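You operate a simulated robot arm through the tools that you are given. There is no shell and no other tool. Be economical: measure what you need, move in short steps, check, and stop when the job is done.

You run a simulated two-armed robot. Do the job below in one go: nothing can be reset, and whatever is moved stays where it is left.

Task
On the work table, fold the towel in half, so that its two long edges meet.

The check looks at the end state, three seconds after you hand in, the way a careful person would. Anything else that was tipped, shoved, dropped, spilled or broken makes it a failure. Flat cloth is picked up by pressing the open fingertips on it (5 to 10 N) and closing them slowly along it; thin cloth reads only 2 to 8 mm in the jaws.

Robot
Two 7-joint arms with two-finger parallel grippers on one trunk, on a base that drives. Base frame: it is fixed to the floor where the robot stands at the start and does not move with it; the origin is under the middle of the robot, x ahead of it, y to its left, z up. Lengths are in mm, angles in rad, forces in N, time in s.
The left shoulder is at the start at [70, 188, 1115], the right one opposite. Places, roughly: work table [600, -400, 800]. Payload 3.91 kg a hand.
The TCP of each hand is the grasp point between the finger pads, 30 mm short of the fingertips. In the tool frame z runs along the fingers and y along their closing line. Largest opening 110 mm; finger width 20, thickness 10; the body of the gripper, 48 by 112 mm, starts 55 mm behind the TCP.
Orientation is that of the tool frame in the base frame, as [roll, pitch, yaw] about the fixed x, y, z axes, in that order (R = Rz(yaw) Ry(pitch) Rx(roll)). With the fingers straight down and closing along the base's y, the tool's x points along the base's -x, its y along +y and its z along -z.

Tools
- The arms move only by the tool send_rows. It takes "left_increments", "right_increments" or both (then of equal length, played together; a hand with none holds still); each is a list of rows, each a list of 7 numbers: the turn, a rotation vector about the tool's x, y, z in rad, then the shift along the tool's x, y, z in cm, then the finger opening in cm, from 0 to 11. In form: [[ax, ay, az, dx, dy, dz, hand], ...]. A call has 1 to 20 rows; each row is the pose to reach, as a shift and turn from the pose commanded when the call began, along the tool's axes at that moment. Rows are played at 5 a second. More than 50 mm and 0.15 rad between two rows, or a gripper value outside its range, and nothing of the call is played. Where a pose cannot be reached the arm comes as near as it can. A force on the tool above 40 N (or 10 N above the force at the start of the call, whichever is more), or a blocked arm, ends the call early, and 0.2 s more pass. The fingers move at their own pace (about 72 mm/s each) and stop on an object; they squeeze with about 43 N. The grip force told is the motor's: it shows also when the fingers shut on nothing. Time passes only in rows, and 0.2 s behind the last, so rows that repeat a pose let the fingers close. It gives the time, the measured TCP pose, the force on the tool (base axes), the opening and the grip force at its end, in the units of the frame above (readings bear some noise), with the torque about the TCP (base axes, N m) and any sound that the robot's microphone picked up.
- Cameras (640 x 400 px; columns grow to the right, rows downward): "scene" is now at [115.3, -38.5, 1319]; the picture's right is [-0.50, -0.87, -0.00], its down [-0.67, 0.38, -0.64] and it looks along [0.56, -0.32, -0.77] (base axes); focal length 256 px, centre (320, 200). "left" rides on the left gripper at [72, -17, -103] in its tool frame; the picture's right is [0.23, 0.97, 0.00], its down [-0.76, 0.18, -0.62] and it looks along [-0.61, 0.14, 0.78] (tool axes); focal length 222 px, centre (320, 200). "right" rides on the right gripper at [72, 17, -103] in its tool frame; the picture's right is [-0.23, 0.97, 0.00], its down [-0.76, -0.18, -0.62] and it looks along [-0.61, -0.14, 0.78] (tool axes); focal length 222 px, centre (320, 200). There is no depth. A picture from a camera that has moved, and an enlarged one, comes with that camera's place and axes in the base frame and with its lens.
- camera(camera): a new picture of that camera. The clock stands still meanwhile.
- move_column(by): slides the trunk up (or, below 0, down) by that many mm; the arms and the scene camera ride with it, the base frame stays. It gives what a move gives, with no picture.
- base_move(legs): drives the robot by 1 to 6 legs, each [ahead, turn to the left] in mm and rad, along the robot's own axes; the way and the turn of a leg run together, so that a leg with both is an arc; at most 1500 mm and 3.142 rad a leg. The arms and the cameras ride along, it lands a little off, and it stops where it bumps. It gives what a move gives.
- turn_head(pan, tilt): turns the head with the scene camera to pan (to the left, within 1.501 rad either way) and tilt (down, from -0.506 to 1.204), counted from straight ahead of the robot. It gives what a move gives.
- zoom(camera, box): a new picture of the part [left, top, right, bottom] of that camera's present view, enlarged. The clock stands still meanwhile.
- close_job(): hands the job in; it is judged then, once.

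Work in short steps. Places have to be worked out from the pictures, the camera data and where the tool is seen: move nearer, look again, correct. Check each grasp and each placing, and mend what went wrong. You have 120 turns and 92 pictures in all, those below and enlarged ones among them. Open the grippers and draw the arms clear of the work before you hand the job in, unless the task says otherwise; then end with one line.

The tools are called after "Request:" by a JSON object that holds its "fn" and its "kwargs". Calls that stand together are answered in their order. send_rows: Moves the arms, as the interface text tells. Its arguments: {"type":"object","properties":{"left_increments":{"type":"array","items":{"type":"array","items":{"type":"number"}}},"right_increments":{"type":"array","items":{"type":"array","items":{"type":"number"}}}},"required":[]} The other tools are called the same way: move_column (by) slides the trunk up or down; base_move (legs) drives the base; turn_head (pan, tilt) turns the head that bears the scene camera; camera (camera) takes a picture; zoom (camera, box) takes an enlarged picture of a part of a camera's view; close_job () hands the job in.

At the start:

```text
time_s: 0.0
left_tcp_pos: [455.9, -27.8, 1044.1]
left_tcp_rot: [3.141, 0.0, 3.141]
left_wrist_force: [-0.5, 0.9, 0.1]
left_wrist_torque: [-0.01, -0.03, -0.02]
left_finger_gap: 110.0
left_gripper_force: 0.2
right_tcp_pos: [480.6, -412.9, 1008.8]
right_tcp_rot: [3.141, 0.0, 3.141]
right_wrist_force: [0.1, 0.1, -1.8]
right_wrist_torque: [0.01, 0.0, 0.0]
right_finger_gap: 109.8
right_gripper_force: 0.2
trunk travel left (down, up): [-625.0, 315.0]
robot x, y, heading: [1.4, -2.3, -0.0]
head pan, tilt: [-0.518, 0.876]
```

scene: 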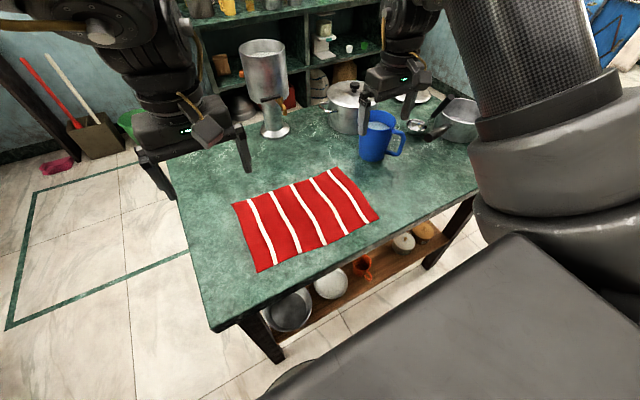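
right: 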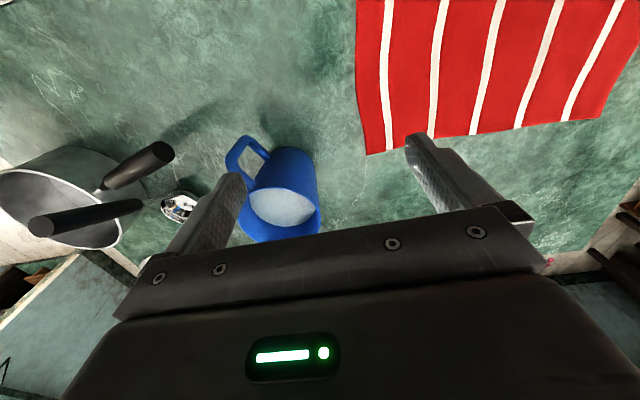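
left: 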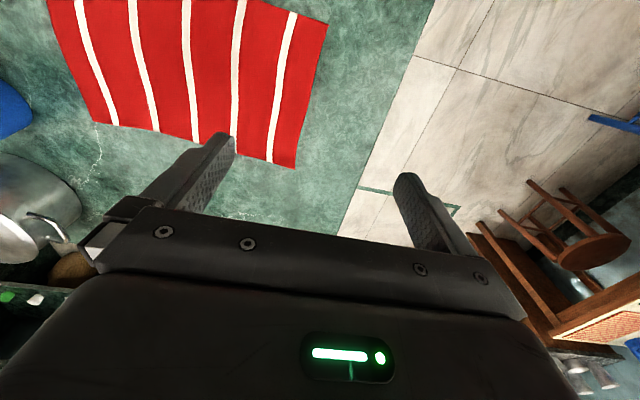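

The scene and wrist views agree on the towel: far corners near (594,-46) and (579,-361), near corners around (384,-36) and (370,-354), table top at about 800. The long edges run along y. I'll grasp the far edge near both corners and fold it toward the robot, so first I move the hands above those points.

Request:
{"fn": "send_rows", "kwargs": {"left_increments": [[0, 0, 0, -3.2, -1.3, 0, 8], [0, 0, 0, -6.4, -2.6, 0, 6], [0, 0, 0, -9.6, -3.9, 0, 4], [0, 0, 0, -12.7, -5.2, 0, 4], [0, 0, 0, -12.7, -5.2, 4, 4], [0, 0, 0, -12.7, -5.2, 8, 4], [0, 0, 0, -12.7, -5.2, 12, 4], [0, 0, 0, -12.7, -5.2, 15.4, 4], [0, 0, 0, -12.7, -5.2, 15.4, 4]], "right_increments": [[0, 0, 0, -2.3, 2.1, 0, 8], [0, 0, 0, -4.6, 4.2, 0, 6], [0, 0, 0, -6.9, 6.3, 0, 4], [0, 0, 0, -9.1, 8.5, 0, 4], [0, 0, 0, -9.1, 8.5, 3, 4], [0, 0, 0, -9.1, 8.5, 6, 4], [0, 0, 0, -9.1, 8.5, 9, 4], [0, 0, 0, -9.1, 8.5, 11.9, 4], [0, 0, 0, -9.1, 8.5, 11.9, 4]]}}

Request:
{"fn": "camera", "kwargs": {"camera": "right"}}

Request:
{"fn": "camera", "kwargs": {"camera": "left"}}

Request:
{"fn": "camera", "kwargs": {"camera": "scene"}}

```text
time_s: 2.0
left_tcp_pos: [579.5, -75.0, 889.5]
left_tcp_rot: [-3.141, 0.002, -3.141]
left_wrist_force: [-0.4, 0.3, -0.2]
left_wrist_torque: [0.01, 0.0, -0.03]
left_finger_gap: 39.8
left_gripper_force: 0.0
left hand out of reach, approached as far as the arm can: row 4, 5, 7, 8, 9
right_tcp_pos: [506.5, -389.5, 896.2]
right_tcp_rot: [3.139, 0.004, -3.137]
right_wrist_force: [0.3, 0.0, 0.4]
right_wrist_torque: [-0.03, 0.02, 0.01]
right_finger_gap: 40.1
right_gripper_force: 0.0
right hand out of reach, approached as far as the arm can: row 2, 3, 4, 5, 6, 7, 8, 9
trunk travel left (down, up): [-625.0, 315.0]
robot x, y, heading: [-1.0, 0.5, -0.004]
head pan, tilt: [-0.518, 0.876]
```

```text
88 pictures are left
camera right: at [435.5, -373.7, 999.6], right [0.22, 0.98, 0.0], down [0.76, -0.17, 0.63], along [0.61, -0.14, -0.78], focal length 222 px, centre (320, 200)
```

right: 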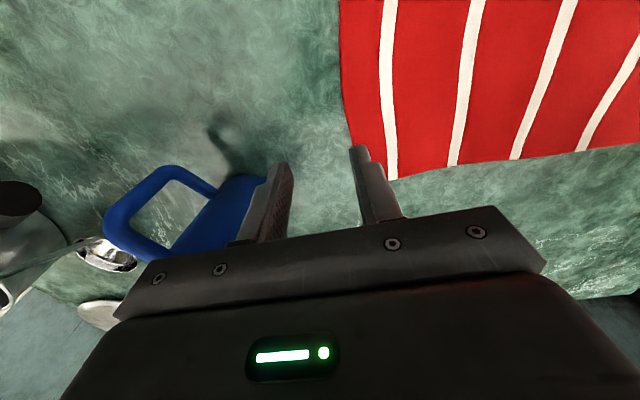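

```text
87 pictures are left
camera left: at [507.5, -93.0, 993.0], right [-0.23, 0.97, 0.0], down [0.76, 0.18, 0.62], along [0.61, 0.14, -0.78], focal length 222 px, centre (320, 200)
```

left: 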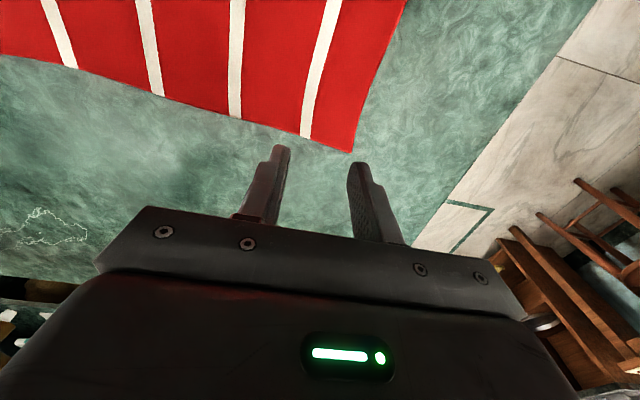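

```text
86 pictures are left
camera scene: at [114.4, -38.3, 1319.1], right [-0.5, -0.87, 0.0], down [-0.67, 0.38, -0.64], along [0.56, -0.32, -0.77], focal length 256 px, centre (320, 200)
```

scene: 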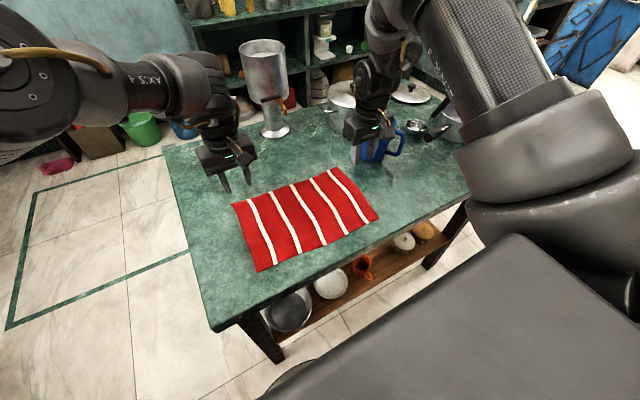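

The right hand stopped well short, next to the mug, and the left hand got almost there. I'll lift the right hand straight up and test a smaller move to find out what limits it.

Request:
{"fn": "send_rows", "kwargs": {"right_increments": [[0, 0, 0, 0, 0, -3, 4], [0, 0, 0, 0, 0, -6, 4], [0, 0, 0, 0, 0, -9, 4], [0, 0, 0, 0, 0, -12, 4]]}}

Request:
{"fn": "camera", "kwargs": {"camera": "scene"}}

```text
time_s: 3.0
left_tcp_pos: [579.3, -76.1, 891.4]
left_tcp_rot: [-3.138, 0.0, -3.14]
left_wrist_force: [0.4, 0.4, 0.2]
left_wrist_torque: [0.0, -0.02, 0.03]
left_finger_gap: 39.7
left_gripper_force: 0.1
right_tcp_pos: [505.6, -390.9, 1015.7]
right_tcp_rot: [-3.141, 0.001, -3.137]
right_wrist_force: [-0.3, 0.5, 0.1]
right_wrist_torque: [0.01, 0.0, 0.0]
right_finger_gap: 39.8
right_gripper_force: 0.0
trunk travel left (down, up): [-625.0, 315.0]
robot x, y, heading: [-2.3, -1.8, -0.001]
head pan, tilt: [-0.518, 0.876]
```

```text
85 pictures are left
camera scene: at [114.0, -38.0, 1319.1], right [-0.5, -0.87, 0.0], down [-0.67, 0.38, -0.64], along [0.56, -0.32, -0.77], focal length 256 px, centre (320, 200)
```

scene: 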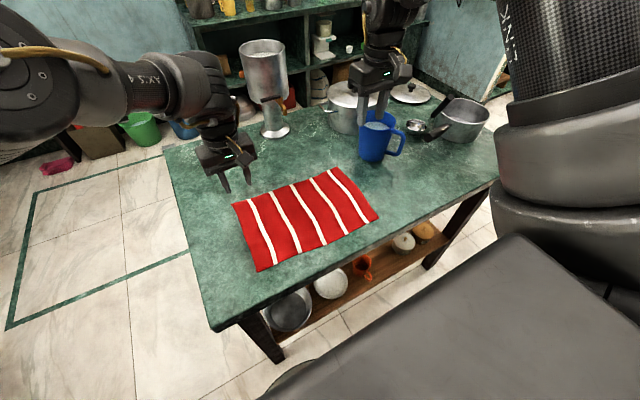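

Lifting worked normally. Now I test the right hand in +y first and then in +x.

Request:
{"fn": "send_rows", "kwargs": {"right_increments": [[0, 0, 0, 0, 2, 0, 4], [0, 0, 0, 0, 4, 0, 4], [0, 0, 0, 0, 6, 0, 4]]}}

Request:
{"fn": "send_rows", "kwargs": {"right_increments": [[0, 0, 0, -2, 0, 0, 4], [0, 0, 0, -4, 0, 0, 4], [0, 0, 0, -6, 0, 0, 4]]}}

```text
time_s: 3.8
left_tcp_pos: [580.9, -76.9, 889.8]
left_tcp_rot: [-3.138, -0.001, -3.14]
left_wrist_force: [0.1, 0.5, -0.3]
left_wrist_torque: [0.02, 0.03, 0.01]
left_finger_gap: 40.1
left_gripper_force: 0.1
right_tcp_pos: [483.2, -370.2, 1009.0]
right_tcp_rot: [-3.14, 0.002, -3.136]
right_wrist_force: [-0.6, 0.2, 0.5]
right_wrist_torque: [0.01, -0.01, -0.02]
right_finger_gap: 40.2
right_gripper_force: 0.1
right hand out of reach, approached as far as the arm can: row 1, 2, 3
trunk travel left (down, up): [-625.0, 315.0]
robot x, y, heading: [-1.6, 1.1, -0.003]
head pan, tilt: [-0.518, 0.876]
```

```text
time_s: 4.6
left_tcp_pos: [581.9, -77.5, 889.6]
left_tcp_rot: [-3.14, 0.0, -3.139]
left_wrist_force: [0.2, -0.6, -0.1]
left_wrist_torque: [0.0, -0.01, -0.04]
left_finger_gap: 39.9
left_gripper_force: 0.1
right_tcp_pos: [512.7, -397.5, 1004.6]
right_tcp_rot: [3.14, 0.001, -3.138]
right_wrist_force: [0.3, 0.3, -0.4]
right_wrist_torque: [-0.02, -0.01, 0.02]
right_finger_gap: 39.9
right_gripper_force: 0.0
right hand out of reach, approached as far as the arm can: row 1, 2, 3
trunk travel left (down, up): [-625.0, 315.0]
robot x, y, heading: [-1.6, 1.0, -0.001]
head pan, tilt: [-0.518, 0.876]
```

The right hand slides along a limit surface, which suggests a joint limit tied to yaw. I'll yaw the hand about 0.4 rad one way and then retry the inward move.

Request:
{"fn": "send_rows", "kwargs": {"right_increments": [[0, 0, 0.14, 0, 0, 0, 4], [0, 0, 0.28, 0, 0, 0, 4], [0, 0, 0.4, 0, 0, 0, 4], [0, 0, 0.4, 0, 2, 0, 4], [0, 0, 0.4, 0, 4, 0, 4], [0, 0, 0.4, 0, 6, 0, 4]]}}

```text
time_s: 6.0
left_tcp_pos: [580.8, -76.8, 889.1]
left_tcp_rot: [-3.14, 0.001, -3.138]
left_wrist_force: [0.2, 0.5, -0.4]
left_wrist_torque: [-0.01, -0.02, 0.05]
left_finger_gap: 40.1
left_gripper_force: 0.0
right_tcp_pos: [425.3, -484.2, 1004.0]
right_tcp_rot: [-3.14, -0.001, 2.745]
right_wrist_force: [-0.6, -0.1, -0.3]
right_wrist_torque: [0.02, 0.0, -0.01]
right_finger_gap: 39.9
right_gripper_force: 0.2
right hand out of reach, approached as far as the arm can: row 1, 2, 3, 4, 5, 6
trunk travel left (down, up): [-625.0, 315.0]
robot x, y, heading: [-1.2, -3.0, 0.0]
head pan, tilt: [-0.518, 0.876]
```

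The limit depends on yaw, and turning this way made it worse. I'll turn both hands the other way by 90° so they close along x. That also keeps the wide gripper bodies off each other and away from the mug.

Request:
{"fn": "send_rows", "kwargs": {"right_increments": [[0, 0, -0.14, 0, 0, 0, 4], [0, 0, -0.28, 0, 0, 0, 4], [0, 0, -0.42, 0, 0, 0, 4], [0, 0, -0.56, 0, 0, 0, 4], [0, 0, -0.7, 0, 0, 0, 4], [0, 0, -0.84, 0, 0, 0, 4], [0, 0, -0.98, 0, 0, 0, 4], [0, 0, -1.12, 0, 0, 0, 4], [0, 0, -1.26, 0, 0, 0, 4], [0, 0, -1.4, 0, 0, 0, 4], [0, 0, -1.54, 0, 0, 0, 4], [0, 0, -1.68, 0, 0, 0, 4], [0, 0, -1.82, 0, 0, 0, 4], [0, 0, -1.96, 0, 0, 0, 4]], "left_increments": [[0, 0, 0.12, 0, 0, -1, 4], [0, 0, 0.24, 0, 0, -2, 4], [0, 0, 0.36, 0, 0, -3, 4], [0, 0, 0.48, 0, 0, -4, 4], [0, 0, 0.6, 0, 0, -4, 4], [0, 0, 0.72, 0, 0, -4, 4], [0, 0, 0.84, 0, 0, -4, 4], [0, 0, 0.96, 0, 0, -4, 4], [0, 0, 1.08, 0, 0, -4, 4], [0, 0, 1.2, 0, 0, -4, 4], [0, 0, 1.32, 0, 0, -4, 4], [0, 0, 1.44, 0, 0, -4, 4], [0, 0, 1.52, 0, 0, -4, 4], [0, 0, 1.57, 0, 0, -4, 4]]}}

Request:
{"fn": "camera", "kwargs": {"camera": "scene"}}

```text
time_s: 7.2
left_tcp_pos: [454.0, -61.1, 892.5]
left_tcp_rot: [-3.0, -0.167, 2.67]
left_wrist_force: [-0.2, 0.0, -0.5]
left_wrist_torque: [-0.03, -0.02, -0.01]
left_finger_gap: 39.8
left_gripper_force: 0.0
left hand out of reach, approached as far as the arm can: row 1, 2, 3, 4, 5
right_tcp_pos: [423.1, -484.9, 1006.6]
right_tcp_rot: [3.139, -0.003, -2.909]
right_wrist_force: [0.2, 0.6, 0.4]
right_wrist_torque: [0.01, 0.01, 0.03]
right_finger_gap: 40.1
right_gripper_force: 0.0
trunk travel left (down, up): [-625.0, 315.0]
robot x, y, heading: [0.4, 2.1, -0.001]
head pan, tilt: [-0.518, 0.876]
stopped in row 5 (left hand): the arm was blocked; the commanded pose is now the measured one
```

```text
84 pictures are left
camera scene: at [115.4, -38.1, 1318.9], right [-0.5, -0.87, 0.0], down [-0.67, 0.38, -0.64], along [0.56, -0.32, -0.77], focal length 256 px, centre (320, 200)
```

scene: 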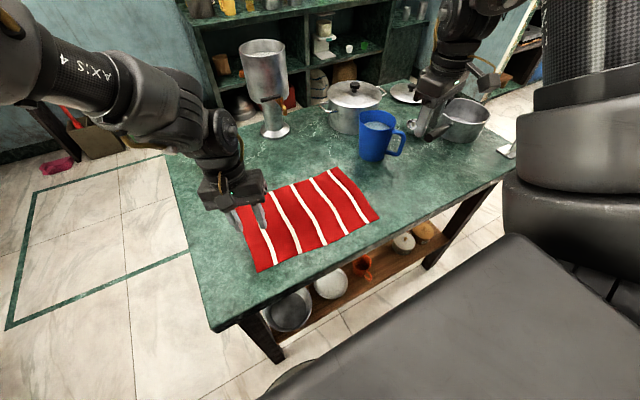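

The left hand prefers the same turning sense as the right, because the two arms' joint limits are not mirrored. I'll straighten the left hand while raising it and keep turning the right hand.

Request:
{"fn": "send_rows", "kwargs": {"left_increments": [[-0.07, -0.083, 0, 0, 0, -2, 4], [-0.1416, -0.167, 0.012, 0, 0, -4, 4], [-0.1416, -0.167, 0.012, 0, 0, -6, 4], [-0.1416, -0.167, 0.012, 0, 0, -6, 4], [-0.1416, -0.167, 0.012, 0, 0, -6, 4], [-0.1416, -0.167, 0.012, 0, 0, -6, 4], [-0.1416, -0.167, 0.012, 0, 0, -6, 4], [-0.1416, -0.167, 0.012, 0, 0, -6, 4], [-0.1416, -0.167, 0.012, 0, 0, -6, 4], [-0.1416, -0.167, 0.012, 0, 0, -6, 4]], "right_increments": [[0, 0, -0.134, 0, 0, 0, 4], [0, 0, -0.268, 0, 0, 0, 4], [0, 0, -0.402, 0, 0, 0, 4], [0, 0, -0.536, 0, 0, 0, 4], [0, 0, -0.67, 0, 0, 0, 4], [0, 0, -0.804, 0, 0, 0, 4], [0, 0, -0.938, 0, 0, 0, 4], [0, 0, -1.072, 0, 0, 0, 4], [0, 0, -1.206, 0, 0, 0, 4], [0, 0, -1.34, 0, 0, 0, 4]]}}

```text
time_s: 8.0
left_tcp_pos: [449.1, -49.9, 900.2]
left_tcp_rot: [-3.054, -0.123, 2.701]
left_wrist_force: [-0.8, -0.3, -0.6]
left_wrist_torque: [0.0, -0.01, 0.02]
left_finger_gap: 40.0
left_gripper_force: 0.1
right_tcp_pos: [423.9, -484.3, 1007.7]
right_tcp_rot: [3.14, 0.001, -2.513]
right_wrist_force: [-0.3, 0.8, 0.2]
right_wrist_torque: [0.0, 0.01, 0.02]
right_finger_gap: 40.0
right_gripper_force: 0.0
trunk travel left (down, up): [-625.0, 315.0]
robot x, y, heading: [-3.6, -1.7, 0.006]
head pan, tilt: [-0.518, 0.876]
stopped in row 4 (left hand): the arm was blocked; the commanded pose is now the measured one
```

The left arm is still blocked, though the force at its tip is near zero. It may be touching something with the elbow, so I'll look.

Request:
{"fn": "turn_head", "kwargs": {"pan": 0.3, "tilt": 0.6}}

Request:
{"fn": "camera", "kwargs": {"camera": "scene"}}

Request:
{"fn": "camera", "kwargs": {"camera": "left"}}

```text
time_s: 9.1
left_tcp_pos: [449.2, -50.6, 902.5]
left_tcp_rot: [-3.056, -0.122, 2.7]
left_wrist_force: [-0.1, 0.2, -0.8]
left_wrist_torque: [0.03, 0.02, 0.03]
left_finger_gap: 40.1
left_gripper_force: 0.0
right_tcp_pos: [424.7, -484.4, 1006.6]
right_tcp_rot: [-3.141, 0.0, -2.514]
right_wrist_force: [-0.3, 0.9, 1.2]
right_wrist_torque: [0.01, 0.0, -0.01]
right_finger_gap: 40.1
right_gripper_force: 0.2
trunk travel left (down, up): [-625.0, 315.0]
robot x, y, heading: [1.8, -0.1, 0.001]
head pan, tilt: [0.3, 0.6]
```

```text
83 pictures are left
camera scene: at [133.0, 25.6, 1341.9], right [0.29, -0.96, 0.0], down [-0.54, -0.17, -0.82], along [0.79, 0.24, -0.57], focal length 256 px, centre (320, 200)
```

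scene: 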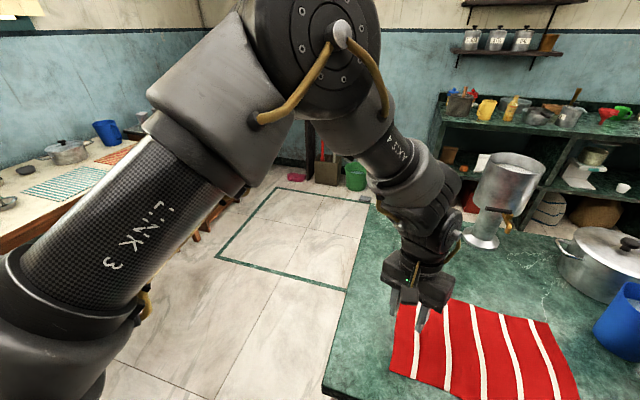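

```text
82 pictures are left
camera left: at [392.4, -31.6, 1014.5], right [0.2, 0.98, -0.06], down [0.85, -0.15, 0.51], along [0.49, -0.15, -0.86], focal length 222 px, centre (320, 200)
```

left: 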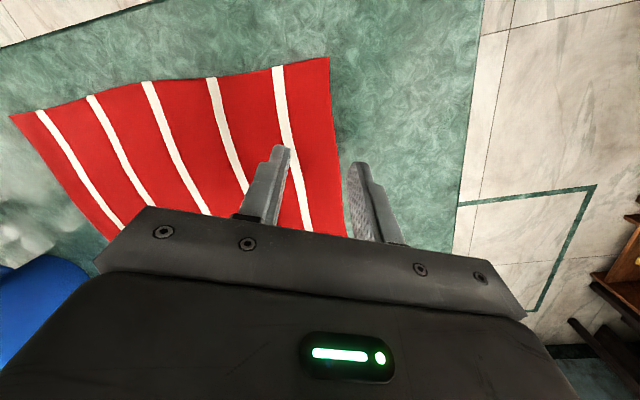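

I see no contact, so it was probably a joint speed or branch limit. I'll try the left hand again gently: straighten, rise, then turn the other way.

Request:
{"fn": "send_rows", "kwargs": {"left_increments": [[-0.02, -0.03, 0, 0, 0, -1, 4], [-0.043, -0.06, 0, 0, 0, -2, 4], [-0.065, -0.09, 0, 0, 0, -3, 4], [-0.0856, -0.122, 0.005, 0, 0, -4, 4], [-0.0856, -0.122, 0.005, 0, 0, -5, 4]]}}

Request:
{"fn": "send_rows", "kwargs": {"left_increments": [[0, 0, -0.08, 0, 0, 0, 4], [0, 0, -0.16, 0, 0, 0, 4], [0, 0, -0.24, 0, 0, 0, 4], [0, 0, -0.32, 0, 0, 0, 4], [0, 0, -0.4, 0, 0, 0, 4]]}}

```text
time_s: 10.3
left_tcp_pos: [458.4, -43.2, 943.5]
left_tcp_rot: [-3.116, -0.022, 2.724]
left_wrist_force: [-0.3, 0.6, 0.4]
left_wrist_torque: [0.01, 0.02, 0.02]
left_finger_gap: 40.1
left_gripper_force: 0.1
right_tcp_pos: [424.2, -484.6, 1005.9]
right_tcp_rot: [3.139, -0.001, -2.514]
right_wrist_force: [0.2, -0.8, -0.4]
right_wrist_torque: [0.0, 0.03, -0.02]
right_finger_gap: 40.0
right_gripper_force: 0.1
trunk travel left (down, up): [-625.0, 315.0]
robot x, y, heading: [0.9, 1.1, -0.005]
head pan, tilt: [0.3, 0.6]
```

```text
time_s: 11.5
left_tcp_pos: [455.1, -49.2, 950.1]
left_tcp_rot: [3.138, 0.0, 3.095]
left_wrist_force: [0.2, -0.1, -0.1]
left_wrist_torque: [-0.01, 0.0, 0.01]
left_finger_gap: 40.2
left_gripper_force: 0.1
right_tcp_pos: [424.8, -485.4, 1006.6]
right_tcp_rot: [3.139, 0.001, -2.513]
right_wrist_force: [0.7, 0.5, -0.3]
right_wrist_torque: [0.01, 0.02, 0.01]
right_finger_gap: 40.0
right_gripper_force: 0.0
trunk travel left (down, up): [-625.0, 315.0]
robot x, y, heading: [-3.0, -0.2, 0.002]
head pan, tilt: [0.3, 0.6]
```

Both arms respond now. I'll keep turning both to yaw −1.57: left by about −1.62 and right by about −0.94 about the tool z.

Request:
{"fn": "send_rows", "kwargs": {"left_increments": [[0, 0, -0.12, 0, 0, 0, 4], [0, 0, -0.24, 0, 0, 0, 4], [0, 0, -0.36, 0, 0, 0, 4], [0, 0, -0.48, 0, 0, 0, 4], [0, 0, -0.6, 0, 0, 0, 4], [0, 0, -0.72, 0, 0, 0, 4], [0, 0, -0.84, 0, 0, 0, 4], [0, 0, -0.96, 0, 0, 0, 4], [0, 0, -1.08, 0, 0, 0, 4], [0, 0, -1.2, 0, 0, 0, 4], [0, 0, -1.32, 0, 0, 0, 4], [0, 0, -1.44, 0, 0, 0, 4], [0, 0, -1.56, 0, 0, 0, 4], [0, 0, -1.617, 0, 0, 0, 4], [0, 0, -1.617, 0, 0, 0, 4]], "right_increments": [[0, 0, -0.07, 0, 0, 0, 4], [0, 0, -0.14, 0, 0, 0, 4], [0, 0, -0.21, 0, 0, 0, 4], [0, 0, -0.28, 0, 0, 0, 4], [0, 0, -0.35, 0, 0, 0, 4], [0, 0, -0.42, 0, 0, 0, 4], [0, 0, -0.49, 0, 0, 0, 4], [0, 0, -0.56, 0, 0, 0, 4], [0, 0, -0.63, 0, 0, 0, 4], [0, 0, -0.7, 0, 0, 0, 4], [0, 0, -0.77, 0, 0, 0, 4], [0, 0, -0.84, 0, 0, 0, 4], [0, 0, -0.91, 0, 0, 0, 4], [0, 0, -0.943, 0, 0, 0, 4], [0, 0, -0.943, 0, 0, 0, 4]]}}

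```text
time_s: 14.7
left_tcp_pos: [455.7, -49.1, 950.9]
left_tcp_rot: [-3.141, 0.002, -1.568]
left_wrist_force: [-0.3, -0.3, 0.5]
left_wrist_torque: [0.01, 0.02, -0.01]
left_finger_gap: 40.0
left_gripper_force: 0.1
right_tcp_pos: [424.4, -486.0, 1006.8]
right_tcp_rot: [-3.14, 0.002, -1.569]
right_wrist_force: [0.7, 1.1, -0.1]
right_wrist_torque: [0.01, 0.01, -0.02]
right_finger_gap: 39.9
right_gripper_force: 0.1
trunk travel left (down, up): [-625.0, 315.0]
robot x, y, heading: [1.0, 3.7, 0.003]
head pan, tilt: [0.3, 0.6]
```

Both hands are vertical and close along x. Now I move above the far edge, to left (566,-68) and right (553,-340), at z≈880.

Request:
{"fn": "send_rows", "kwargs": {"left_increments": [[0, 0, 0, 0.5, -2.2, 0, 3], [0, 0, 0, 1, -4.4, 0, 3], [0, 0, 0, 1.5, -6.6, 0, 3], [0, 0, 0, 1.9, -8.8, 0, 3], [0, 0, 0, 1.9, -11, 0, 3], [0, 0, 0, 1.9, -11, 2.5, 3], [0, 0, 0, 1.9, -11, 5, 3], [0, 0, 0, 1.9, -11, 7, 3], [0, 0, 0, 1.9, -11, 7, 3]], "right_increments": [[0, 0, 0, -3, -2.6, 0, 3], [0, 0, 0, -6, -5.2, 0, 3], [0, 0, 0, -9, -7.8, 0, 3], [0, 0, 0, -12, -10.3, 0, 3], [0, 0, 0, -14.6, -12.9, 0, 3], [0, 0, 0, -14.6, -12.9, 4, 3], [0, 0, 0, -14.6, -12.9, 8, 3], [0, 0, 0, -14.6, -12.9, 12, 3], [0, 0, 0, -14.6, -12.9, 12.7, 3]]}}

Request:
{"fn": "turn_head", "kwargs": {"pan": -0.45, "tilt": 0.8}}

Request:
{"fn": "camera", "kwargs": {"camera": "scene"}}

Request:
{"fn": "camera", "kwargs": {"camera": "right"}}

Request:
{"fn": "camera", "kwargs": {"camera": "left"}}

```text
time_s: 16.7
left_tcp_pos: [565.3, -68.3, 881.2]
left_tcp_rot: [-3.141, 0.001, -1.571]
left_wrist_force: [0.3, 0.6, -0.4]
left_wrist_torque: [0.06, -0.01, 0.02]
left_finger_gap: 29.7
left_gripper_force: 0.2
right_tcp_pos: [552.0, -338.3, 881.2]
right_tcp_rot: [-3.141, -0.001, -1.568]
right_wrist_force: [0.2, 0.5, -1.2]
right_wrist_torque: [0.03, -0.01, -0.01]
right_finger_gap: 29.8
right_gripper_force: 0.2
trunk travel left (down, up): [-625.0, 315.0]
robot x, y, heading: [-2.5, 0.7, 0.0]
head pan, tilt: [0.3, 0.6]
```

```text
time_s: 17.8
left_tcp_pos: [566.2, -68.7, 881.5]
left_tcp_rot: [-3.141, 0.002, -1.57]
left_wrist_force: [-0.1, -0.1, 0.5]
left_wrist_torque: [0.04, -0.01, 0.02]
left_finger_gap: 30.1
left_gripper_force: 0.0
right_tcp_pos: [552.4, -338.7, 881.1]
right_tcp_rot: [3.141, -0.001, -1.569]
right_wrist_force: [-0.1, 0.2, -0.1]
right_wrist_torque: [0.0, 0.0, 0.01]
right_finger_gap: 30.0
right_gripper_force: 0.1
trunk travel left (down, up): [-625.0, 315.0]
robot x, y, heading: [-4.9, 2.2, 0.0]
head pan, tilt: [-0.45, 0.799]
```

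```text
81 pictures are left
camera scene: at [121.3, -35.4, 1325.1], right [-0.43, -0.9, 0.0], down [-0.65, 0.31, -0.7], along [0.63, -0.3, -0.72], focal length 256 px, centre (320, 200)
```

scene: 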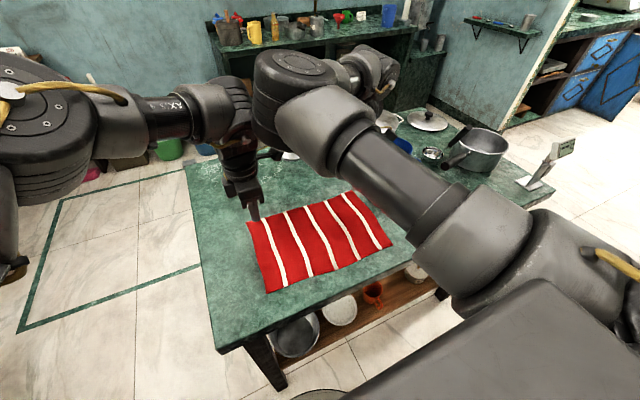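

```text
80 pictures are left
camera right: at [537.4, -411.1, 985.0], right [-0.97, 0.23, 0.0], down [0.18, 0.76, 0.62], along [0.14, 0.61, -0.78], focal length 222 px, centre (320, 200)
```

right: 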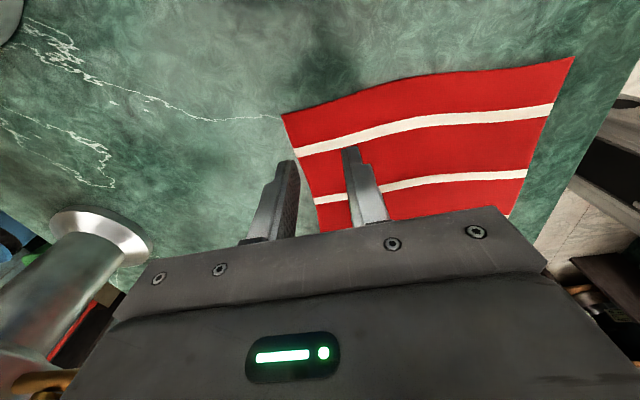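

```text
79 pictures are left
camera left: at [582.5, -141.5, 984.4], right [-0.97, -0.23, 0.0], down [-0.18, 0.76, 0.62], along [-0.14, 0.61, -0.78], focal length 222 px, centre (320, 200)
```

left: 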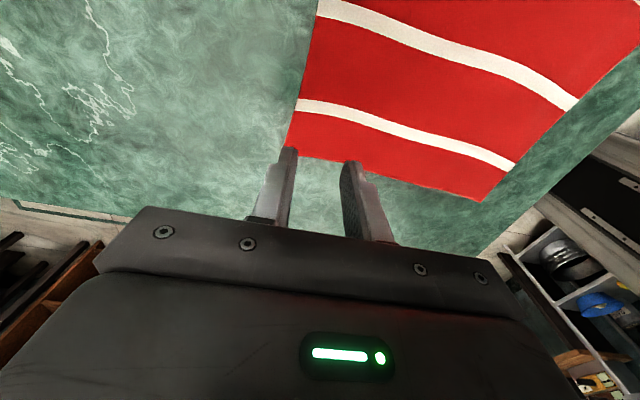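

The edge is at x≈578 near the right hand and ≈590 near the left. The outer fingertips sit about 5 mm inside it, which is what I want. I'll lower both hands to just above the cloth.

Request:
{"fn": "send_rows", "kwargs": {"left_increments": [[0, 0, 0, 0, 0, 1.5, 3], [0, 0, 0, 0, 0, 3, 3], [0, 0, 0, 0, 0, 4.2, 3], [0, 0, 0, 0, 0, 4.6, 3], [0, 0, 0, 0, 0, 4.8, 3]], "right_increments": [[0, 0, 0, 0, 0, 1.5, 3], [0, 0, 0, 0, 0, 3, 3], [0, 0, 0, 0, 0, 4.2, 3], [0, 0, 0, 0, 0, 4.6, 3], [0, 0, 0, 0, 0, 4.8, 3]]}}

```text
time_s: 19.0
left_tcp_pos: [565.2, -68.8, 833.3]
left_tcp_rot: [-3.141, 0.002, -1.57]
left_wrist_force: [0.5, 0.2, -0.1]
left_wrist_torque: [0.01, 0.02, -0.03]
left_finger_gap: 30.0
left_gripper_force: 0.1
right_tcp_pos: [552.3, -338.3, 832.5]
right_tcp_rot: [3.139, 0.0, -1.569]
right_wrist_force: [0.6, -0.3, 0.4]
right_wrist_torque: [0.0, 0.01, 0.03]
right_finger_gap: 29.9
right_gripper_force: 0.0
trunk travel left (down, up): [-625.0, 315.0]
robot x, y, heading: [0.2, -1.2, 0.002]
head pan, tilt: [-0.45, 0.799]
```

There is no contact yet, so I'll go down 2 mm more and read the forces.

Request:
{"fn": "send_rows", "kwargs": {"left_increments": [[0, 0, 0, 0, 0, 0.1, 3], [0, 0, 0, 0, 0, 0.2, 3]], "right_increments": [[0, 0, 0, 0, 0, 0.1, 3], [0, 0, 0, 0, 0, 0.2, 3]]}}

```text
time_s: 19.6
left_tcp_pos: [565.0, -68.0, 832.0]
left_tcp_rot: [-3.139, 0.003, -1.569]
left_wrist_force: [0.1, -0.5, 2.7]
left_wrist_torque: [0.01, -0.05, 0.03]
left_finger_gap: 30.1
left_gripper_force: 0.0
right_tcp_pos: [553.1, -338.6, 831.3]
right_tcp_rot: [-3.139, -0.002, -1.568]
right_wrist_force: [-1.1, 0.6, 7.0]
right_wrist_torque: [0.0, -0.05, 0.0]
right_finger_gap: 30.0
right_gripper_force: 0.1
trunk travel left (down, up): [-625.0, 315.0]
robot x, y, heading: [2.3, -1.1, -0.005]
head pan, tilt: [-0.45, 0.799]
```

Contact reads 2.7 N on the left and 7 N on the right. I'll press the left a little more, then close both slowly.

Request:
{"fn": "send_rows", "kwargs": {"left_increments": [[0, 0, 0, 0, 0, 0.1, 3], [0, 0, 0, 0, 0, 0.1, 2.6], [0, 0, 0, 0, 0, 0.1, 2.2], [0, 0, 0, 0, 0, 0.1, 1.8], [0, 0, 0, 0, 0, 0.1, 1.4], [0, 0, 0, 0, 0, 0.1, 1.0], [0, 0, 0, 0, 0, 0.1, 0.6], [0, 0, 0, 0, 0, 0.1, 0.3], [0, 0, 0, 0, 0, 0.1, 0], [0, 0, 0, 0, 0, 0.1, 0], [0, 0, 0, 0, 0, 0.1, 0]], "right_increments": [[0, 0, 0, 0, 0, 0.02, 3], [0, 0, 0, 0, 0, 0.02, 2.6], [0, 0, 0, 0, 0, 0.02, 2.2], [0, 0, 0, 0, 0, 0.02, 1.8], [0, 0, 0, 0, 0, 0.02, 1.4], [0, 0, 0, 0, 0, 0.02, 1.0], [0, 0, 0, 0, 0, 0.02, 0.6], [0, 0, 0, 0, 0, 0.02, 0.3], [0, 0, 0, 0, 0, 0.02, 0], [0, 0, 0, 0, 0, 0.02, 0], [0, 0, 0, 0, 0, 0.02, 0]]}}

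Request:
{"fn": "camera", "kwargs": {"camera": "right"}}

Request:
{"fn": "camera", "kwargs": {"camera": "left"}}

```text
time_s: 22.0
left_tcp_pos: [563.6, -67.9, 830.8]
left_tcp_rot: [-3.137, 0.001, -1.568]
left_wrist_force: [1.2, -0.1, 19.2]
left_wrist_torque: [0.05, -0.09, -0.04]
left_finger_gap: 2.0
left_gripper_force: 41.4
right_tcp_pos: [552.1, -337.4, 831.5]
right_tcp_rot: [-3.139, -0.001, -1.569]
right_wrist_force: [-0.4, 0.5, 4.9]
right_wrist_torque: [0.0, -0.05, -0.01]
right_finger_gap: 1.6
right_gripper_force: 41.8
trunk travel left (down, up): [-625.0, 315.0]
robot x, y, heading: [1.6, 0.1, -0.001]
head pan, tilt: [-0.45, 0.799]
```

```text
78 pictures are left
camera right: at [535.3, -410.6, 935.6], right [-0.97, 0.23, 0.0], down [0.18, 0.76, 0.62], along [0.14, 0.61, -0.78], focal length 222 px, centre (320, 200)
```

right: 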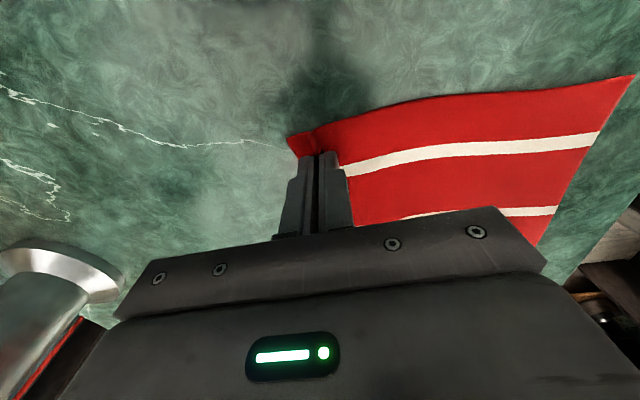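

```text
77 pictures are left
camera left: at [580.5, -140.3, 934.8], right [-0.97, -0.23, 0.0], down [-0.18, 0.76, 0.62], along [-0.14, 0.61, -0.78], focal length 222 px, centre (320, 200)
```

left: 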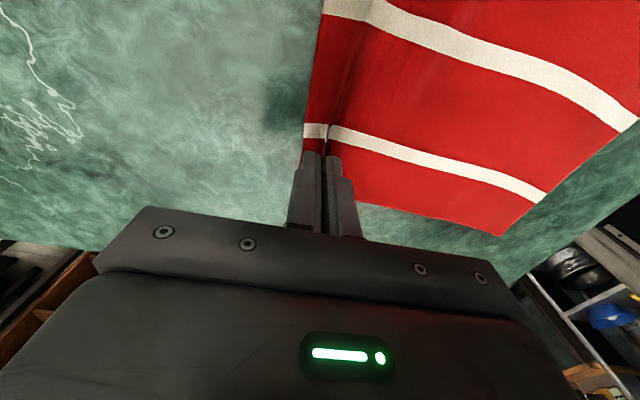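

The left view shows a pinched ridge, and the gaps read about 2 mm. I'll lift both by 4 cm to check that they hold.

Request:
{"fn": "send_rows", "kwargs": {"left_increments": [[0, 0, 0, 0, 0, -1, 0], [0, 0, 0, 0, 0, -2, 0], [0, 0, 0, 0, 0, -3, 0], [0, 0, 0, 0, 0, -4, 0]], "right_increments": [[0, 0, 0, 0, 0, -1, 0], [0, 0, 0, 0, 0, -2, 0], [0, 0, 0, 0, 0, -3, 0], [0, 0, 0, 0, 0, -4, 0]]}}

Request:
{"fn": "camera", "kwargs": {"camera": "right"}}

Request:
{"fn": "camera", "kwargs": {"camera": "left"}}

Request:
{"fn": "camera", "kwargs": {"camera": "scene"}}

```text
time_s: 23.0
left_tcp_pos: [564.4, -68.6, 868.7]
left_tcp_rot: [-3.141, 0.002, -1.568]
left_wrist_force: [0.0, 0.0, -0.4]
left_wrist_torque: [-0.01, 0.03, 0.0]
left_finger_gap: 2.0
left_gripper_force: 42.2
right_tcp_pos: [553.3, -338.3, 869.9]
right_tcp_rot: [3.14, 0.001, -1.568]
right_wrist_force: [0.4, -0.9, 0.0]
right_wrist_torque: [-0.04, -0.04, 0.0]
right_finger_gap: 1.9
right_gripper_force: 42.1
trunk travel left (down, up): [-625.0, 315.0]
robot x, y, heading: [0.3, -0.3, -0.004]
head pan, tilt: [-0.45, 0.799]
```

```text
76 pictures are left
camera right: at [537.0, -411.1, 974.3], right [-0.97, 0.23, 0.0], down [0.18, 0.76, 0.62], along [0.14, 0.61, -0.78], focal length 222 px, centre (320, 200)
```

right: 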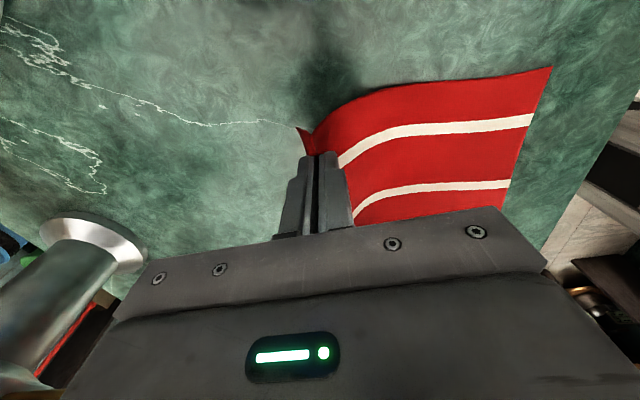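

```text
75 pictures are left
camera left: at [581.9, -141.1, 973.2], right [-0.97, -0.23, 0.0], down [-0.18, 0.76, 0.62], along [-0.14, 0.61, -0.78], focal length 222 px, centre (320, 200)
```

left: 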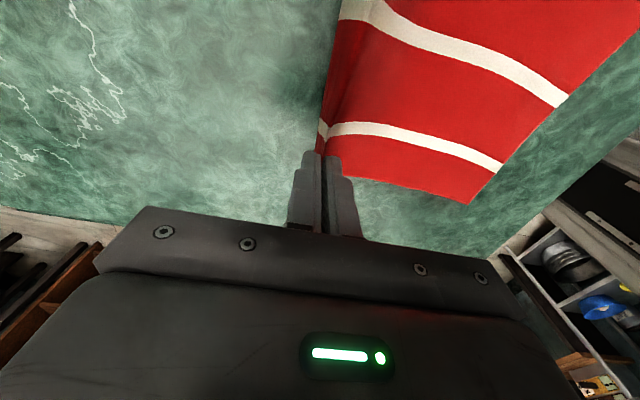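

```text
74 pictures are left
camera scene: at [120.4, -35.2, 1325.1], right [-0.44, -0.9, 0.0], down [-0.65, 0.31, -0.7], along [0.63, -0.3, -0.72], focal length 256 px, centre (320, 200)
```

scene: 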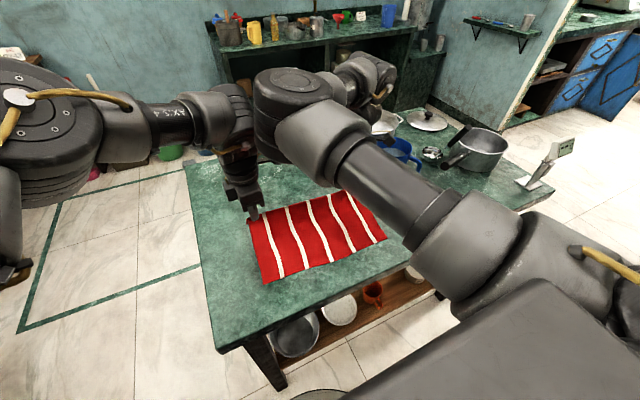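

Both corners are held, with a flap of 10–15 mm outside the grip. I'll start the fold arc: up and toward the robot, gradually tilting the fingers forward so the edge turns over.

Request:
{"fn": "send_rows", "kwargs": {"left_increments": [[0, 0, 0, 0, 0.7, -1.1, 0], [0, 0, 0, 0, 1.4, -2.1, 0], [0, 0, 0, 0, 2.4, -3.2, 0], [0, 0, 0, 0, 3.5, -4.1, 0], [0.05, 0, 0, 0, 4.7, -4.6, 0], [0.1, 0, 0, 0, 5.9, -4.9, 0], [0.15, 0, 0, 0, 7.1, -5.2, 0], [0.2, 0, 0, 0, 8.3, -5.4, 0], [0.25, 0, 0, 0, 9.5, -5.2, 0], [0.3, 0, 0, 0, 10.7, -4.8, 0]], "right_increments": [[0, 0, 0, 0, 0.7, -1.1, 0], [0, 0, 0, 0, 1.4, -2.1, 0], [0, 0, 0, 0, 2.4, -3.2, 0], [0, 0, 0, 0, 3.5, -4.1, 0], [0.05, 0, 0, 0, 4.7, -4.6, 0], [0.1, 0, 0, 0, 5.9, -4.9, 0], [0.15, 0, 0, 0, 7.1, -5.2, 0], [0.2, 0, 0, 0, 8.3, -5.4, 0], [0.25, 0, 0, 0, 9.5, -5.2, 0], [0.3, 0, 0, 0, 10.7, -4.8, 0]]}}

Request:
{"fn": "camera", "kwargs": {"camera": "scene"}}

Request:
{"fn": "camera", "kwargs": {"camera": "left"}}

```text
time_s: 25.2
left_tcp_pos: [457.7, -68.7, 916.8]
left_tcp_rot: [-2.841, 0.002, -1.57]
left_wrist_force: [0.5, -0.7, 0.9]
left_wrist_torque: [-0.04, 0.03, 0.04]
left_finger_gap: 1.9
left_gripper_force: 41.4
right_tcp_pos: [445.8, -339.5, 918.2]
right_tcp_rot: [-2.841, 0.003, -1.574]
right_wrist_force: [-0.3, 0.4, 0.2]
right_wrist_torque: [-0.01, 0.07, 0.02]
right_finger_gap: 1.8
right_gripper_force: 41.3
trunk travel left (down, up): [-625.0, 315.0]
robot x, y, heading: [-2.6, -1.0, 0.006]
head pan, tilt: [-0.45, 0.799]
```

```text
73 pictures are left
camera scene: at [121.0, -35.8, 1325.1], right [-0.44, -0.9, 0.0], down [-0.65, 0.31, -0.7], along [0.63, -0.3, -0.72], focal length 256 px, centre (320, 200)
```

scene: 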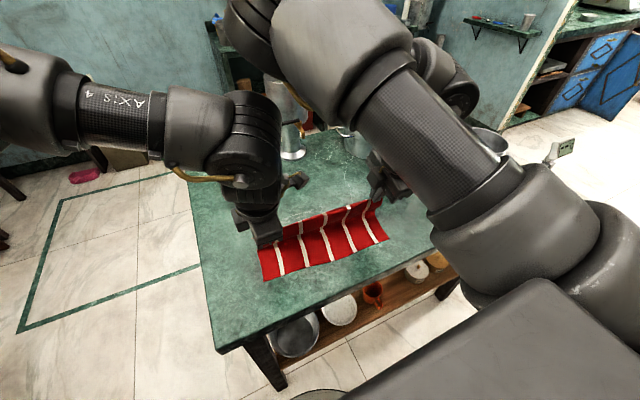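

```text
72 pictures are left
camera left: at [443.7, -141.6, 1020.8], right [-0.93, -0.23, -0.29], down [-0.36, 0.76, 0.54], along [0.1, 0.61, -0.79], focal length 222 px, centre (320, 200)
```

left: 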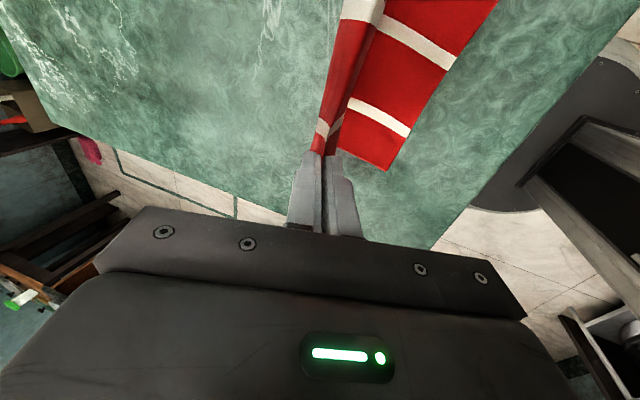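

The fold is forming well. The towel slid about 20 mm in +x during the pinch, so its near edge is now around x≈410 on the left and 387 on the right. I'll continue down with more tilt and check again.

Request:
{"fn": "send_rows", "kwargs": {"left_increments": [[0.05, 0, 0, 0, 1.2, 0.63, 0], [0.1, 0, 0, 0, 2.42, 1.26, 0], [0.15, 0, 0, 0, 3.35, 2.1, 0], [0.2, 0, 0, 0, 4.27, 2.95, 0]], "right_increments": [[0.05, 0, 0, 0, 1.2, 0.63, 0], [0.1, 0, 0, 0, 2.42, 1.26, 0], [0.15, 0, 0, 0, 3.35, 2.1, 0], [0.2, 0, 0, 0, 4.27, 2.95, 0]]}}

Request:
{"fn": "camera", "kwargs": {"camera": "scene"}}

Request:
{"fn": "camera", "kwargs": {"camera": "left"}}

Request:
{"fn": "camera", "kwargs": {"camera": "right"}}

```text
time_s: 26.2
left_tcp_pos: [426.3, -71.3, 876.8]
left_tcp_rot: [-2.64, 0.004, -1.567]
left_wrist_force: [-0.1, -2.3, -0.4]
left_wrist_torque: [0.0, 0.08, -0.01]
left_finger_gap: 1.9
left_gripper_force: 41.9
right_tcp_pos: [423.5, -343.7, 873.4]
right_tcp_rot: [-2.641, 0.004, -1.569]
right_wrist_force: [-0.1, 1.7, -1.0]
right_wrist_torque: [0.07, 0.05, 0.04]
right_finger_gap: 1.8
right_gripper_force: 41.7
right hand out of reach, approached as far as the arm can: row 3, 4
trunk travel left (down, up): [-625.0, 315.0]
robot x, y, heading: [-1.9, 1.7, 0.003]
head pan, tilt: [-0.45, 0.799]
```

```text
71 pictures are left
camera scene: at [121.4, -38.3, 1325.0], right [-0.44, -0.9, 0.0], down [-0.65, 0.31, -0.7], along [0.63, -0.3, -0.72], focal length 256 px, centre (320, 200)
```

scene: 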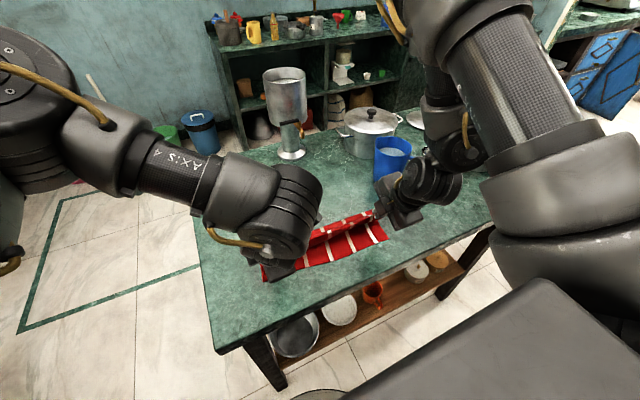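

```text
70 pictures are left
camera left: at [391.8, -143.2, 974.6], right [-0.85, -0.23, -0.47], down [-0.46, 0.76, 0.46], along [0.25, 0.61, -0.75], focal length 222 px, centre (320, 200)
```

left: 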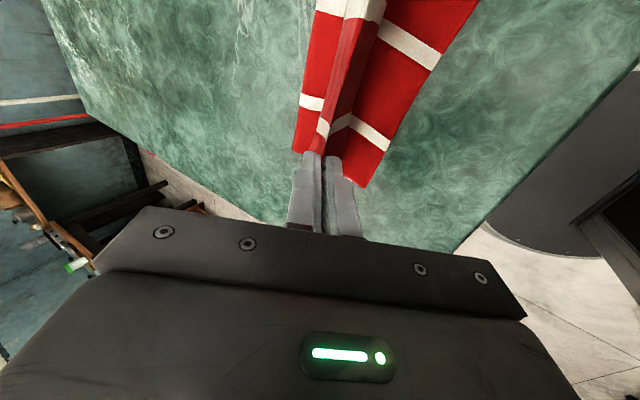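

```text
69 pictures are left
camera right: at [360.2, -416.4, 956.8], right [-0.86, 0.23, -0.47], down [-0.14, 0.76, 0.63], along [0.5, 0.61, -0.62], focal length 222 px, centre (320, 200)
```

right: 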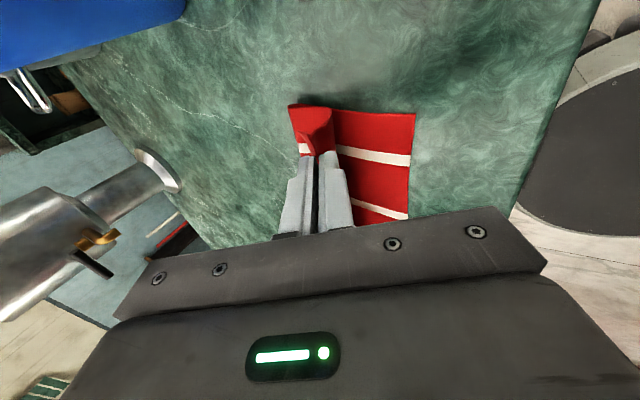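

Near edge corners now read (415,-38) and (388,-356). The right hand lags because the tilt limits its reach, so I'll ease its tilt while both hands move lower toward the near edge.

Request:
{"fn": "send_rows", "kwargs": {"left_increments": [[-0.03, 0, 0, 0, 0.7, 0.3, 0], [-0.05, 0, 0, 0, 1.4, 0.6, 0], [-0.08, 0, 0, 0, 2.1, 0.95, 0], [-0.1, 0, 0, 0, 2.74, 1.26, 0]], "right_increments": [[-0.05, 0, 0, 0, 0.84, 0.1, 0], [-0.1, 0, 0, 0, 1.68, 0.2, 0], [-0.15, 0, 0, 0, 2.52, 0.3, 0], [-0.2, 0, 0, 0, 3.36, 0.41, 0]]}}

Request:
{"fn": "camera", "kwargs": {"camera": "scene"}}

Request:
{"fn": "camera", "kwargs": {"camera": "left"}}

Request:
{"fn": "camera", "kwargs": {"camera": "right"}}

```text
time_s: 27.2
left_tcp_pos: [407.7, -69.0, 853.0]
left_tcp_rot: [-2.742, -0.001, -1.567]
left_wrist_force: [-0.2, -1.2, 0.0]
left_wrist_torque: [-0.09, 0.02, -0.01]
left_finger_gap: 1.8
left_gripper_force: 41.8
right_tcp_pos: [394.9, -342.5, 854.8]
right_tcp_rot: [-2.841, 0.002, -1.571]
right_wrist_force: [-0.4, 1.5, 0.0]
right_wrist_torque: [0.03, -0.03, 0.02]
right_finger_gap: 1.6
right_gripper_force: 41.4
trunk travel left (down, up): [-625.0, 315.0]
robot x, y, heading: [-2.0, 1.0, -0.003]
head pan, tilt: [-0.45, 0.799]
```

```text
68 pictures are left
camera scene: at [121.6, -35.5, 1325.0], right [-0.44, -0.9, 0.0], down [-0.65, 0.31, -0.7], along [0.63, -0.3, -0.72], focal length 256 px, centre (320, 200)
```

scene: 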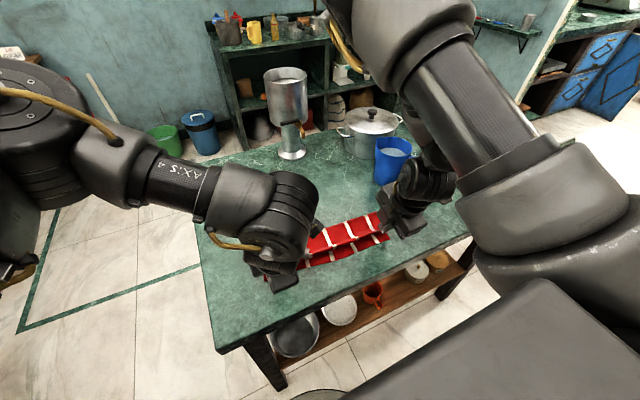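

```text
67 pictures are left
camera left: at [384.0, -141.1, 954.5], right [-0.9, -0.23, -0.38], down [-0.41, 0.76, 0.51], along [0.17, 0.61, -0.77], focal length 222 px, centre (320, 200)
```

left: 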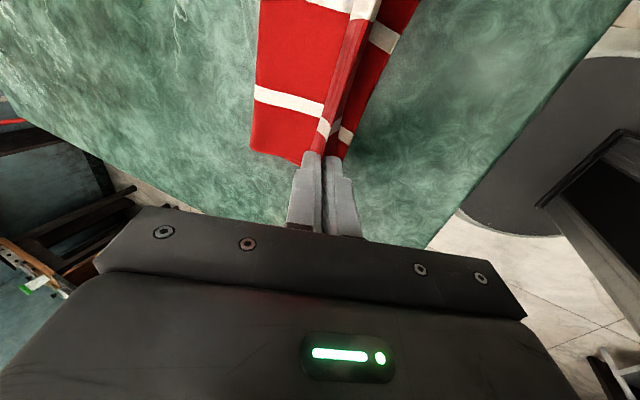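

```text
66 pictures are left
camera right: at [350.9, -414.4, 949.7], right [-0.93, 0.23, -0.29], down [-0.01, 0.76, 0.65], along [0.37, 0.61, -0.7], focal length 222 px, centre (320, 200)
```

right: 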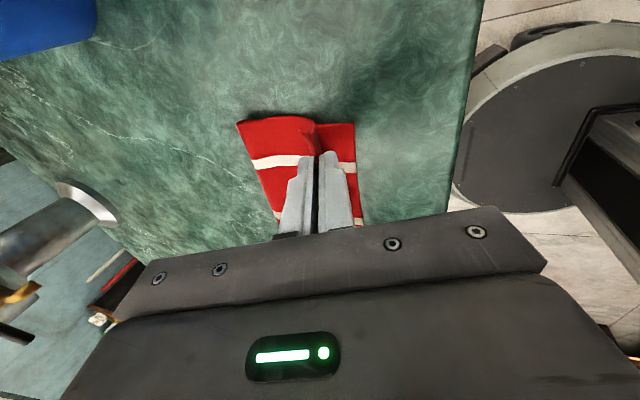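

Tips are now about 25 mm above the table at the target x. I'll zoom in to see how the edge flap hangs.

Request:
{"fn": "zoom", "kwargs": {"camera": "scene", "box": [240, 180, 440, 305]}}

Request:
{"fn": "zoom", "kwargs": {"camera": "left", "box": [220, 0, 460, 180]}}

```text
3.20 times, centred on (340, 242) of scene
camera zoom: at [121.6, -35.5, 1325.0], right [-0.44, -0.9, 0.0], down [-0.65, 0.31, -0.7], along [0.63, -0.3, -0.72], focal length 819 px, centre (256, 64)
```

zoom: 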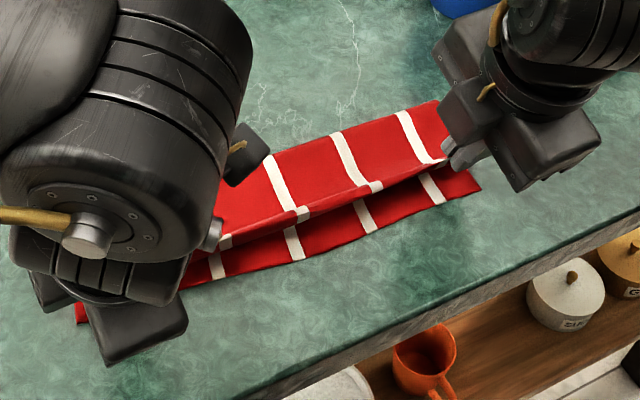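

```text
2.22 times, centred on (340, 90) of left
camera zoom: at [384.0, -141.1, 954.5], right [-0.9, -0.23, -0.38], down [-0.41, 0.76, 0.51], along [0.17, 0.61, -0.77], focal length 494 px, centre (276, 444)
```

zoom: 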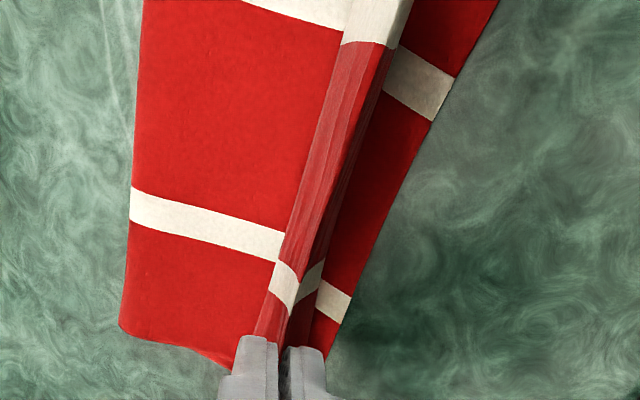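

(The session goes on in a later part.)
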